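You operate a simulated robot arm through the tools that you are given. There is no shell and no other tool. Be economical: measure what you need, move in short steps, check, and stop when the job is done.

You run a simulated robot arm. Do the job below in one go: nothing can be reset, and whatever is moved stays where it is left.

JOB
Press the sync button of the receiver three times.

The check looks at the end state, three seconds after you hand in, the way a careful person would. Anything else that was tipped, shoved, dropped, spilled or broken makes it a failure.

ROBOT AND FRAMES
A 7-joint arm with a two-finger parallel gripper, fixed in place. Base frame: the origin is at the foot of the arm, x ahead of it, y to its left, z up; the work surface is at about z = 29. Readings come in mm, rad, newtons and seconds.
With the tool pointing down near the work surface it reaches from about 220 to 600 mm from the base axis. Its first joint turns from -1.152 to 1.152 rad. Payload 2.5 kg.
The TCP is the grasp point between the finger pads, 23 mm short of the fingertips. In the tool frame z runs along the fingers and y along their closing line. The gripper opens to 94 mm. The fingers are 38 mm wide and 10 mm thick; the gripper's body (54 by 96 mm) begins 39 mm behind the TCP.
Orientation is that of the tool frame in the base frame, as a unit quaternion [x, y, z, w]. With the fingers straight down and closing along the base's y, the tool's x points along the base's -x, its y along +y and its z along -z.

CONTROLS
- The arm moves only by the tool play_rows. Its arguments are lists of equal length, an entry for each row: "offset": the shift along the base's x, y, z in units of 200 mm (1.0 is 200 mm), a list of three; "angular": the turn, a rotation vector about the base's x, y, z in units of 120 degrees (1.0 is 120 degrees), a list of three; "hand": the finger opening in mm, from 0 to 94. In form: {"offset": [[dx, dy, dz], ...], "angular": [[rx, ry, rz], ...], "hand": [hand, ...]}. A call has 1 to 12 rows; each row is the pose to reach, as a shift and turn from the pose commanded when the call began. A call with a number of a shift or a turn outside -1 to 1 is refused whole. Each row takes 0.2 s and may step no farther than 50 mm and 0.15 rad from the row before; otherwise, or with a gripper value out of range, the whole call is refused. Where a pose cannot be reached the arm comes as near as it can. A force on the tool above 40 N (or 10 N above the force at the start of the call, whichever is more), or a blocked arm, ends the call early, and 0.2 s more pass. The fingers move at their own pace (about 108 mm/s each) and stop on an object; they squeeze with about 39 N. The grip force told is the motor's: it shows also when the fingers shut on nothing. Time passes only in rows, and 0.2 s behind the last, so rows that repeat a pose let the fingers close. The reply holds the time, the measured pose of the TCP, the force on the tool along the base axes, the opening and the grip force, in the units named above and with some noise.
- Cameras (640 x 400 px; columns grow to the right, rows downward): "scene" is fixed at [112.3, -422.4, 539.3]; the picture's right is [0.86, -0.50, 0.00], its down [-0.25, -0.43, -0.87] and it looks along [0.44, 0.75, -0.50] (base axes); focal length 320 px, centre (320, 200). "wrist" rides on the gripper at [-39, 0, -44] in the tool frame; the picture's right is [0.00, -1.00, 0.00], its down [0.97, 0.00, -0.24] and it looks along [0.24, 0.00, 0.97] (tool axes); focal length 218 px, centre (320, 200).
- grab_frame(camera): a new picture of that camera. It takes no simulated time.
- locate(camera, pixels): for up to 12 pixels [column, row] of the newest picture of that camera ("zoom" is the newest enlarged one), the place [x, y, z] in the base frame of the surface seen there, good to about 2 mm, but the place of the scene camera against the robot may be out by one fixed shift of up to 25 mm in any direction. It takes no simulated time.
- inspect(camera, box): a new picture of the part [left, top, right, bottom] of that camera's present view, enlarged. It takes no simulated time.
- job_done(): hands the job in; it is judged then, once.

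Keep the steps short. Do not move on a guess: measure, check each grasp and each placing, and mend mistakes. In all there are 60 turns and 26 pictures (those below and enlarged ones count). Leave the gripper open and the arm clear of the work at the hand-in unless told otherwise, and finish with a single line.

The tools are called after ">>>" by a JSON object that holds its "op" and its "data". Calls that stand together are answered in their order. play_rows: Moves the arm, as the interface text tells. Its arguments: {"type":"object","properties":{"offset":{"type":"array"},"angular":{"type":"array"},"hand":{"type":"array"}},"required":["offset","angular","hand"]} The other tools are called the same way: grab_frame (camera) takes a picture; locate (camera, pixels) gives the place of the surface under pixels of a picture; inspect (camera, box) takes an enlarged picture of a part of a camera's view; job_done () hands the job in.

At the start:

```text
time_s: 0.0
position: [387.3, 114.1, 333.6]
orientation: [0.0, 1.0, 0.0, 0.0]
wrist_force: [-0.6, -0.7, 0.4]
gripper_width: 93.7
finger_force: 0.1
```

scene: 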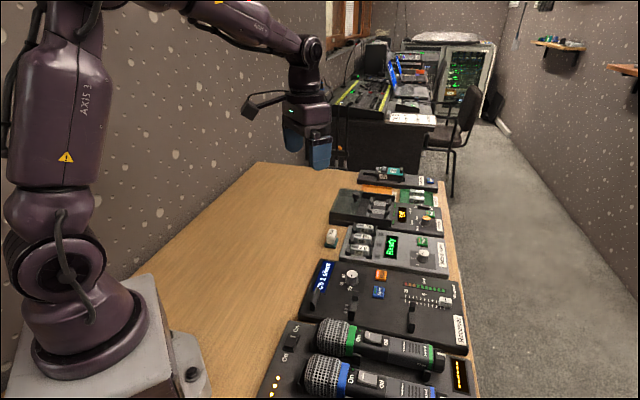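
wrist: 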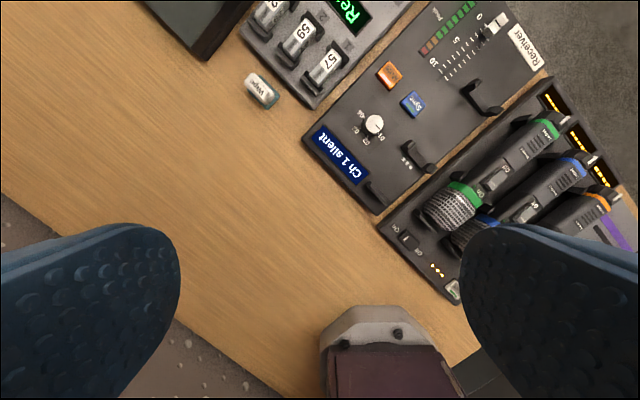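

The receiver is the dark panel, with a blue "Sync" button near wrist pixel (411,104). I'll enlarge that area first to read the labels.

>>> {"op": "inspect", "data": {"camera": "wrist", "box": [300, 0, 560, 210]}}

>>> {"op": "inspect", "data": {"camera": "scene", "box": [290, 240, 480, 360]}}

>>> {"op": "grab_frame", "data": {"camera": "wrist"}}

>>> {"op": "locate", "data": {"camera": "wrist", "pixels": [[411, 104], [404, 98], [418, 110], [389, 75], [430, 120], [374, 125], [395, 105], [480, 90], [420, 145], [360, 190], [495, 25], [411, 125]]}}

```text
1.90 times, centred on (430, 105) of wrist
```

zoom: 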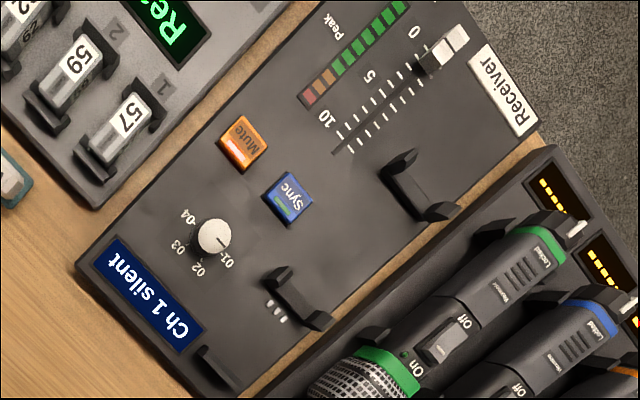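

```text
3.33 times, centred on (385, 300) of scene
```

zoom: 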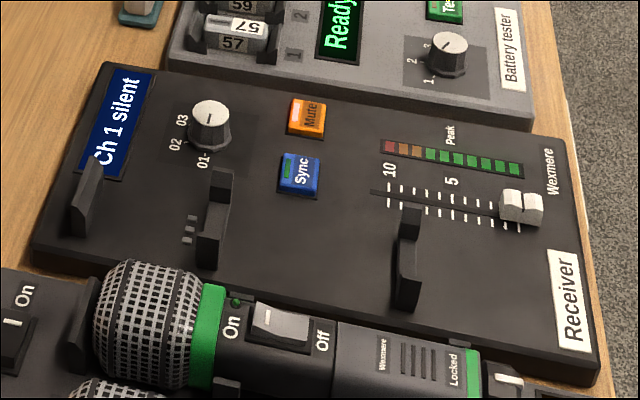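

```text
21 pictures are left
```

wrist: 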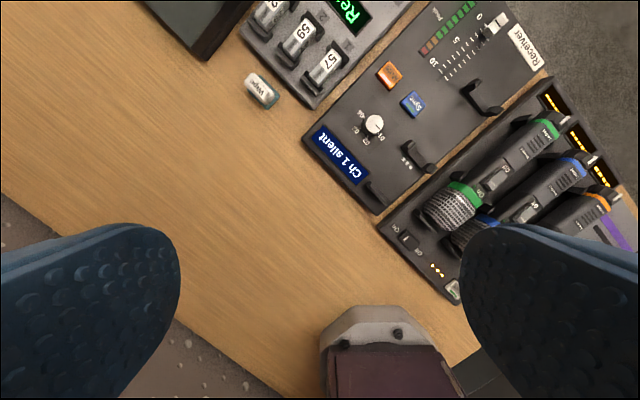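

```text
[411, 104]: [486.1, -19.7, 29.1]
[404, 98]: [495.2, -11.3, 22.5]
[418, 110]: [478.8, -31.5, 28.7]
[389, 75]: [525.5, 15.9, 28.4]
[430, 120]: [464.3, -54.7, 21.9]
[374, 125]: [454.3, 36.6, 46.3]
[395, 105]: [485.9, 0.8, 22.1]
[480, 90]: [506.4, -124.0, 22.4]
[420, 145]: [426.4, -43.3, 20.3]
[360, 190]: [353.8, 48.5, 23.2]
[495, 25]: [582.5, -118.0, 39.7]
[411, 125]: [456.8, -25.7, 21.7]
```

The sync button is at about (486, -20), with its top near z 29. That puts the panel at about z 22, below the stated surface height, so I'll check more points, including the table.

>>> {"op": "locate", "data": {"camera": "wrist", "pixels": [[200, 150], [250, 200], [350, 250], [409, 100], [413, 104], [412, 108], [408, 105], [480, 98], [416, 152], [262, 90], [452, 205], [410, 103]]}}

>>> {"op": "locate", "data": {"camera": "zoom", "pixels": [[299, 180], [280, 185], [318, 185], [301, 160], [298, 198], [262, 175], [340, 200], [306, 120], [408, 230], [215, 185], [80, 30], [215, 110]]}}

```text
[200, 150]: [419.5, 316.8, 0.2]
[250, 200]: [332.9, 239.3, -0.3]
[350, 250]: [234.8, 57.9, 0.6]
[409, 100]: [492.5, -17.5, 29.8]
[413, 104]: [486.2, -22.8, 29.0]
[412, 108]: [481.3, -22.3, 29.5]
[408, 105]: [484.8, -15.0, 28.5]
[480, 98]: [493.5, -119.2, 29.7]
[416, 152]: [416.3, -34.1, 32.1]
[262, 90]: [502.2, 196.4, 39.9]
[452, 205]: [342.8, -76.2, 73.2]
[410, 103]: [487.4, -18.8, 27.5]
```

```text
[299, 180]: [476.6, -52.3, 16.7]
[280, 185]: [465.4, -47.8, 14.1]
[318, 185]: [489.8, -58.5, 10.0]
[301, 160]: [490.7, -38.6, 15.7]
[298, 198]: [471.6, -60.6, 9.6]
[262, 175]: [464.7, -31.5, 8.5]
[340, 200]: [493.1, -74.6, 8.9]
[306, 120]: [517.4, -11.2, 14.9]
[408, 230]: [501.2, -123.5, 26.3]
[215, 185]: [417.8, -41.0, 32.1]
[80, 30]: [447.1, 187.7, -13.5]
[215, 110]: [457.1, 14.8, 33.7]
```

The wrist camera puts the table at z≈0, not 29. The scene camera is offset by a fixed shift, so I won't rely on absolute height and will press by touch. Next I'll close the fingers and move to above the button, with the TCP at z≈184, then look again.

>>> {"op": "play_rows", "data": {"offset": [[0.0823, -0.1118, -0.125], [0.1645, -0.2235, -0.25], [0.2468, -0.3353, -0.375], [0.329, -0.447, -0.5], [0.4113, -0.5588, -0.625], [0.4935, -0.6705, -0.75], [0.4935, -0.6705, -0.75]], "angular": [[0, 0, 0], [0, 0, 0], [0, 0, 0], [0, 0, 0], [0, 0, 0], [0, 0, 0], [0, 0, 0]], "hand": [0, 0, 0, 0, 0, 0, 0]}}

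>>> {"op": "grab_frame", "data": {"camera": "wrist"}}

>>> {"op": "grab_frame", "data": {"camera": "scene"}}

```text
time_s: 1.6
position: [486.3, -20.5, 183.3]
orientation: [0.0, 1.0, 0.0, 0.0]
wrist_force: [-0.1, -0.9, -0.4]
gripper_width: 0.2
finger_force: 38.7
```

```text
20 pictures are left
```

wrist: 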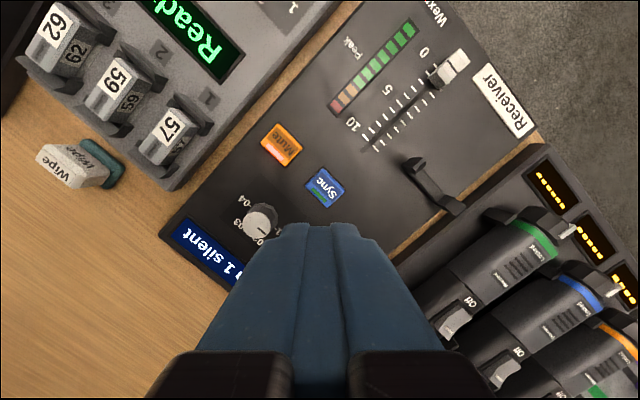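

```text
19 pictures are left
```

scene: 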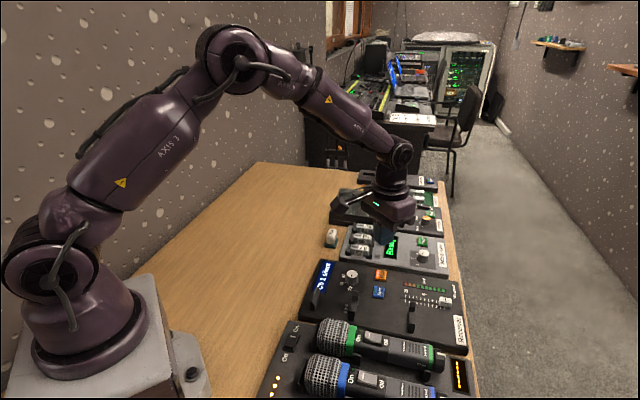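

The sync button is now at (325,186), just ahead of the fingertips. I'll measure the button, fingertips, table and nearby parts again.

>>> {"op": "locate", "data": {"camera": "wrist", "pixels": [[326, 184], [309, 186], [327, 170], [343, 186], [324, 203], [300, 205], [281, 147], [263, 212], [100, 240], [335, 226], [312, 226], [430, 180]]}}

>>> {"op": "inspect", "data": {"camera": "wrist", "box": [240, 120, 400, 260]}}

```text
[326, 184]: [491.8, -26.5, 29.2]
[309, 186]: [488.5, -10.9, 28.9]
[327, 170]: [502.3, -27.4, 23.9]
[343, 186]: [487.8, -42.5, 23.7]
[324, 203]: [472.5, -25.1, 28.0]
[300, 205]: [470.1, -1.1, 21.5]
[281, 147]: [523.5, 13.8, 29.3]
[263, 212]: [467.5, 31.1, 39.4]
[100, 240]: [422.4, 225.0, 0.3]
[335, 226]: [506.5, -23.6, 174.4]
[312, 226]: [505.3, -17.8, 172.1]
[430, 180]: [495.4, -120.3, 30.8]
```

```text
2.86 times, centred on (320, 190) of wrist
```

zoom: 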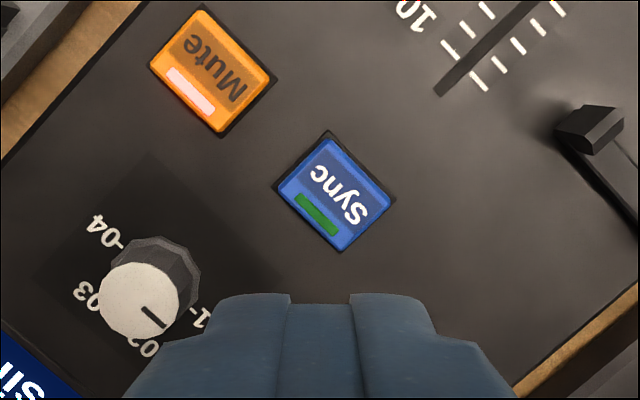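

The fingertips measure at (506, -20.7). That matches the TCP plus half the finger width, so the wrist camera agrees with the arm. The button's centre is about (487.5, -25), with its top at about z 29. I'll correct sideways by -5 mm in y and drop to TCP z≈80, which puts the tips at about 57, then look again.

>>> {"op": "play_rows", "data": {"offset": [[0.006, -0.0235, -0.15], [0.006, -0.0235, -0.3], [0.006, -0.0235, -0.42], [0.006, -0.0235, -0.5175], [0.006, -0.0235, -0.5175]], "angular": [[0, 0, 0], [0, 0, 0], [0, 0, 0], [0, 0, 0], [0, 0, 0]], "hand": [0, 0, 0, 0, 0]}}

>>> {"op": "grab_frame", "data": {"camera": "wrist"}}

>>> {"op": "inspect", "data": {"camera": "scene", "box": [290, 220, 480, 340]}}

```text
time_s: 2.8
position: [485.8, -24.1, 78.7]
orientation: [-0.001, 1.0, 0.0, 0.001]
wrist_force: [0.2, -0.4, -0.1]
gripper_width: 0.0
finger_force: 38.2
```

```text
17 pictures are left
```

wrist: 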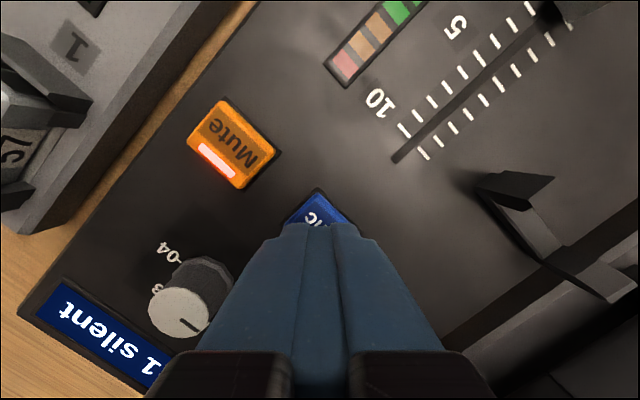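

```text
3.33 times, centred on (385, 280) of scene
```

zoom: 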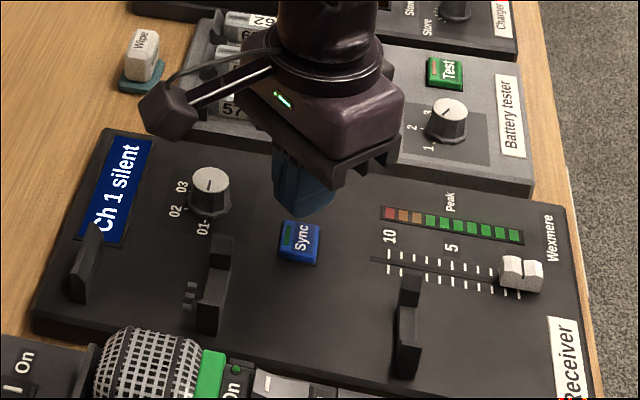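

The tips are centred over the button and nothing else is close. I'll go down to just above the expected contact (TCP≈54), checking the force.

>>> {"op": "locate", "data": {"camera": "wrist", "pixels": [[318, 195], [296, 218], [342, 216], [320, 212], [318, 186], [230, 140], [190, 305], [320, 228]]}}

>>> {"op": "play_rows", "data": {"offset": [[0, 0, -0.06], [0, 0, -0.1], [0, 0, -0.12], [0, 0, -0.12]], "angular": [[0, 0, 0], [0, 0, 0], [0, 0, 0], [0, 0, 0]], "hand": [0, 0, 0, 0]}}

```text
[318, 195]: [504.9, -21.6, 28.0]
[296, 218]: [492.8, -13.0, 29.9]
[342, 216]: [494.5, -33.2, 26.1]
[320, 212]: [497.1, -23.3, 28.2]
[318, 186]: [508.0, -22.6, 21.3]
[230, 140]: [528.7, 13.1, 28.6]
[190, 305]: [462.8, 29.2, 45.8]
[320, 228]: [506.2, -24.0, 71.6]
```

```text
time_s: 3.8
position: [487.1, -23.3, 56.3]
orientation: [0.0, 1.0, 0.0, 0.0]
wrist_force: [-0.6, -0.7, 0.0]
gripper_width: 0.1
finger_force: 39.1
```

No contact yet at TCP 56. The button centre is about (490, -23), so the position is good. Now down 5 mm in small steps.

>>> {"op": "play_rows", "data": {"offset": [[0.006, 0, -0.01], [0.01, 0, -0.015], [0.01, 0, -0.02], [0.01, 0, -0.025], [0.01, 0, -0.025]], "angular": [[0, 0, 0], [0, 0, 0], [0, 0, 0], [0, 0, 0], [0, 0, 0]], "hand": [0, 0, 0, 0, 0]}}

```text
time_s: 5.0
position: [488.4, -23.1, 50.0]
orientation: [0.0, 1.0, 0.0, 0.0]
wrist_force: [-0.7, 0.3, 1.7]
gripper_width: 0.0
finger_force: 38.7
```

The first light contact shows, with Fz at 1.7 N. I'll continue down 2 mm in half-millimetre rows.

>>> {"op": "play_rows", "data": {"offset": [[0, 0, -0.0025], [0, 0, -0.005], [0, 0, -0.0075], [0, 0, -0.01], [0, 0, -0.01]], "angular": [[0, 0, 0], [0, 0, 0], [0, 0, 0], [0, 0, 0], [0, 0, 0]], "hand": [0, 0, 0, 0, 0]}}

>>> {"op": "grab_frame", "data": {"camera": "wrist"}}

```text
time_s: 6.2
position: [489.7, -23.5, 49.2]
orientation: [-0.001, 1.0, 0.0, 0.0]
wrist_force: [-1.4, 2.1, 5.8]
gripper_width: 0.0
finger_force: 38.6
```

```text
15 pictures are left
```

wrist: 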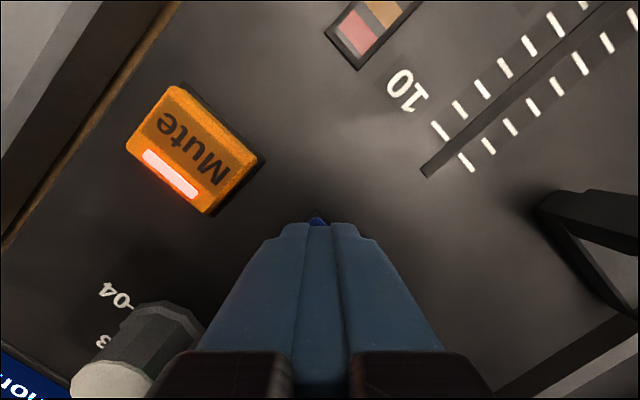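

The force is rising like a spring, 5.8 N. I'll check the scene for any reaction on the display or lamp.

>>> {"op": "inspect", "data": {"camera": "scene", "box": [290, 240, 450, 340]}}

```text
4.00 times, centred on (370, 290) of scene
```

zoom: 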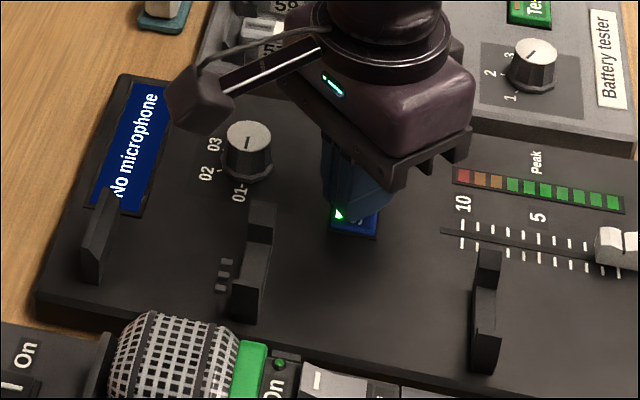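

The press registered: the lamp on Sync is lit and the display reads "No microphone". I'll release by going up 8 mm and look.

>>> {"op": "play_rows", "data": {"offset": [[0, 0, 0.02], [0, 0, 0.04], [0, 0, 0.04], [0, 0, 0.04]], "angular": [[0, 0, 0], [0, 0, 0], [0, 0, 0], [0, 0, 0]], "hand": [0, 0, 0, 0]}}

>>> {"op": "inspect", "data": {"camera": "scene", "box": [290, 240, 450, 340]}}

```text
time_s: 7.2
position: [488.6, -25.6, 57.5]
orientation: [0.0, 1.0, 0.0, 0.0]
wrist_force: [-0.1, 0.8, 0.5]
gripper_width: 0.2
finger_force: 39.0
```

```text
4.00 times, centred on (370, 290) of scene
```

zoom: 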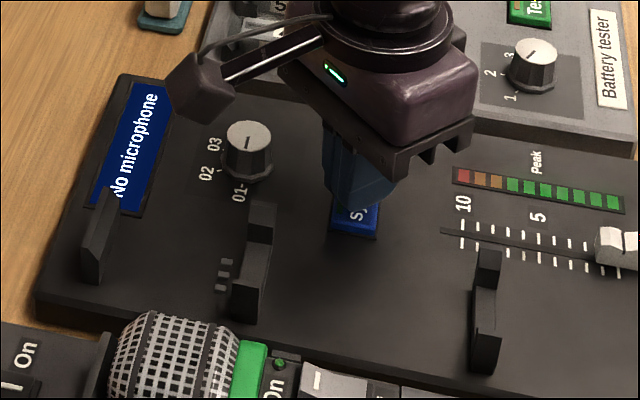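

Released, with the force back near zero. For the second press I'll return to the same depth.

>>> {"op": "play_rows", "data": {"offset": [[0, 0, -0.02], [0, 0, -0.03], [0, 0, -0.035], [0, 0, -0.04], [0, 0, -0.041], [0, 0, -0.041]], "angular": [[0, 0, 0], [0, 0, 0], [0, 0, 0], [0, 0, 0], [0, 0, 0], [0, 0, 0]], "hand": [0, 0, 0, 0, 0, 0]}}

>>> {"op": "inspect", "data": {"camera": "scene", "box": [290, 240, 450, 340]}}

```text
time_s: 8.6
position: [489.1, -24.3, 49.0]
orientation: [0.0, 1.0, 0.0, 0.001]
wrist_force: [-2.6, -2.4, 8.2]
gripper_width: 0.2
finger_force: 38.9
```

```text
4.00 times, centred on (370, 290) of scene
```

zoom: 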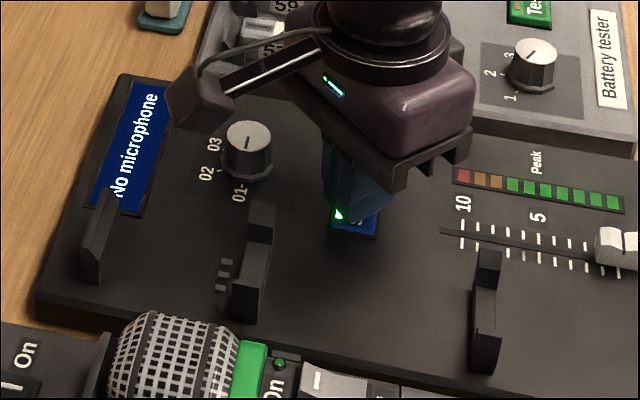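

The second press registered: the lamp is lit and the force is 8.2 N. I'll release higher this time so I can see the lamp go out.

>>> {"op": "play_rows", "data": {"offset": [[0, 0, 0.02], [0, 0, 0.041], [0, 0, 0.08], [0, 0, 0.08]], "angular": [[0, 0, 0], [0, 0, 0], [0, 0, 0], [0, 0, 0]], "hand": [0, 0, 0, 0]}}

>>> {"op": "inspect", "data": {"camera": "scene", "box": [290, 240, 450, 340]}}

```text
time_s: 9.6
position: [488.4, -25.1, 64.5]
orientation: [-0.002, 1.0, 0.0, 0.0]
wrist_force: [0.6, 0.2, -0.4]
gripper_width: 0.0
finger_force: 39.4
```

```text
4.00 times, centred on (370, 290) of scene
```

zoom: 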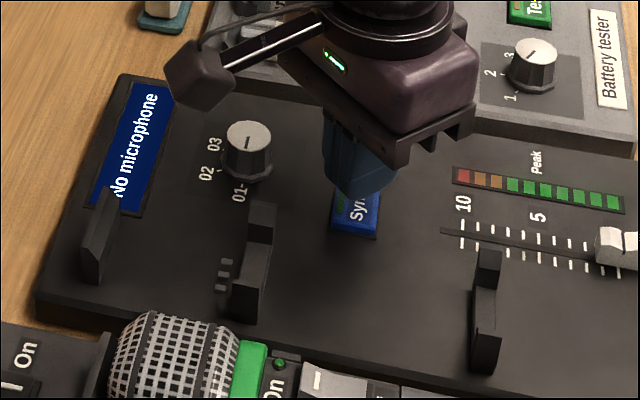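

The lamp is dark again, so the button came back up. Now the third press, to the same depth.

>>> {"op": "play_rows", "data": {"offset": [[0, 0, -0.04], [0, 0, -0.06], [0, 0, -0.07], [0, 0, -0.075], [0, 0, -0.08], [0, 0, -0.08]], "angular": [[0, 0, 0], [0, 0, 0], [0, 0, 0], [0, 0, 0], [0, 0, 0], [0, 0, 0]], "hand": [0, 0, 0, 0, 0, 0]}}

>>> {"op": "inspect", "data": {"camera": "scene", "box": [290, 240, 450, 340]}}

```text
time_s: 11.0
position: [489.3, -24.9, 48.6]
orientation: [0.0, 1.0, 0.0, 0.0]
wrist_force: [-2.5, -0.2, 6.6]
gripper_width: 0.0
finger_force: 39.0
```

```text
4.00 times, centred on (370, 290) of scene
```

zoom: 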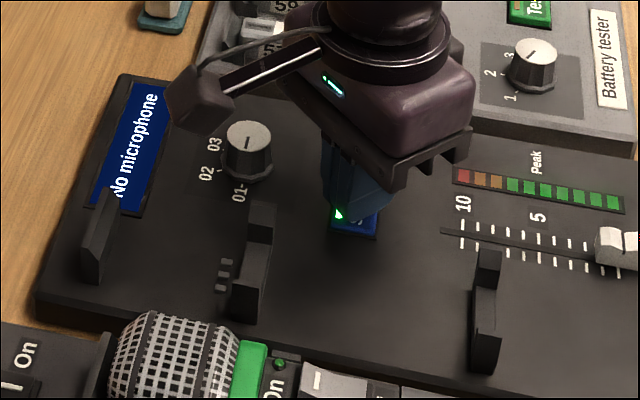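

The third press registered, with the lamp lit and 6.6 N. I'll rise straight up about 190 mm and then open the gripper.

>>> {"op": "play_rows", "data": {"offset": [[0, 0, 0.03], [0, 0, 0.15], [0, 0, 0.35], [0, 0, 0.55], [0, 0, 0.75], [0, 0, 0.95], [0, 0, 0.95], [0, 0, 0.95], [0, 0, 0.95]], "angular": [[0, 0, 0], [0, 0, 0], [0, 0, 0], [0, 0, 0], [0, 0, 0], [0, 0, 0], [0, 0, 0], [0, 0, 0], [0, 0, 0]], "hand": [0, 0, 0, 0, 0, 0, 94, 94, 94]}}

>>> {"op": "grab_frame", "data": {"camera": "wrist"}}

>>> {"op": "inspect", "data": {"camera": "scene", "box": [290, 240, 480, 360]}}

```text
time_s: 13.0
position: [489.5, -23.4, 238.4]
orientation: [0.0, 1.0, 0.0, 0.0]
wrist_force: [0.3, -0.5, 0.0]
gripper_width: 93.7
finger_force: 0.1
```

```text
9 pictures are left
```

wrist: 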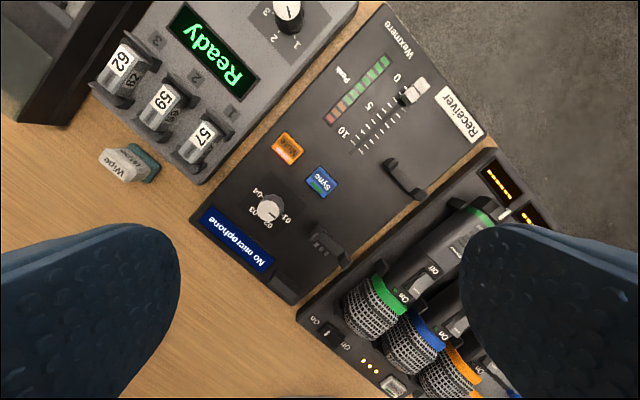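

```text
3.33 times, centred on (385, 300) of scene
```

zoom: 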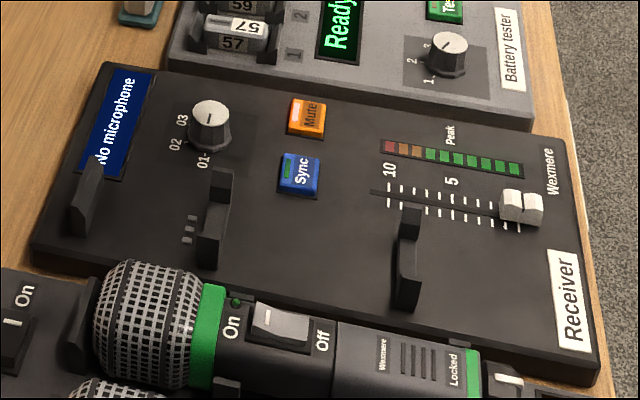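

The button is back up with its lamp dark, nothing else has moved, and the gripper is open and clear. I'm handing in now.

>>> {"op": "job_done", "data": {}}

```text
The job is handed in.
```

I pressed the receiver's sync button three times; its lamp lit on each press, the display now reads "No microphone", and nothing else was disturbed.
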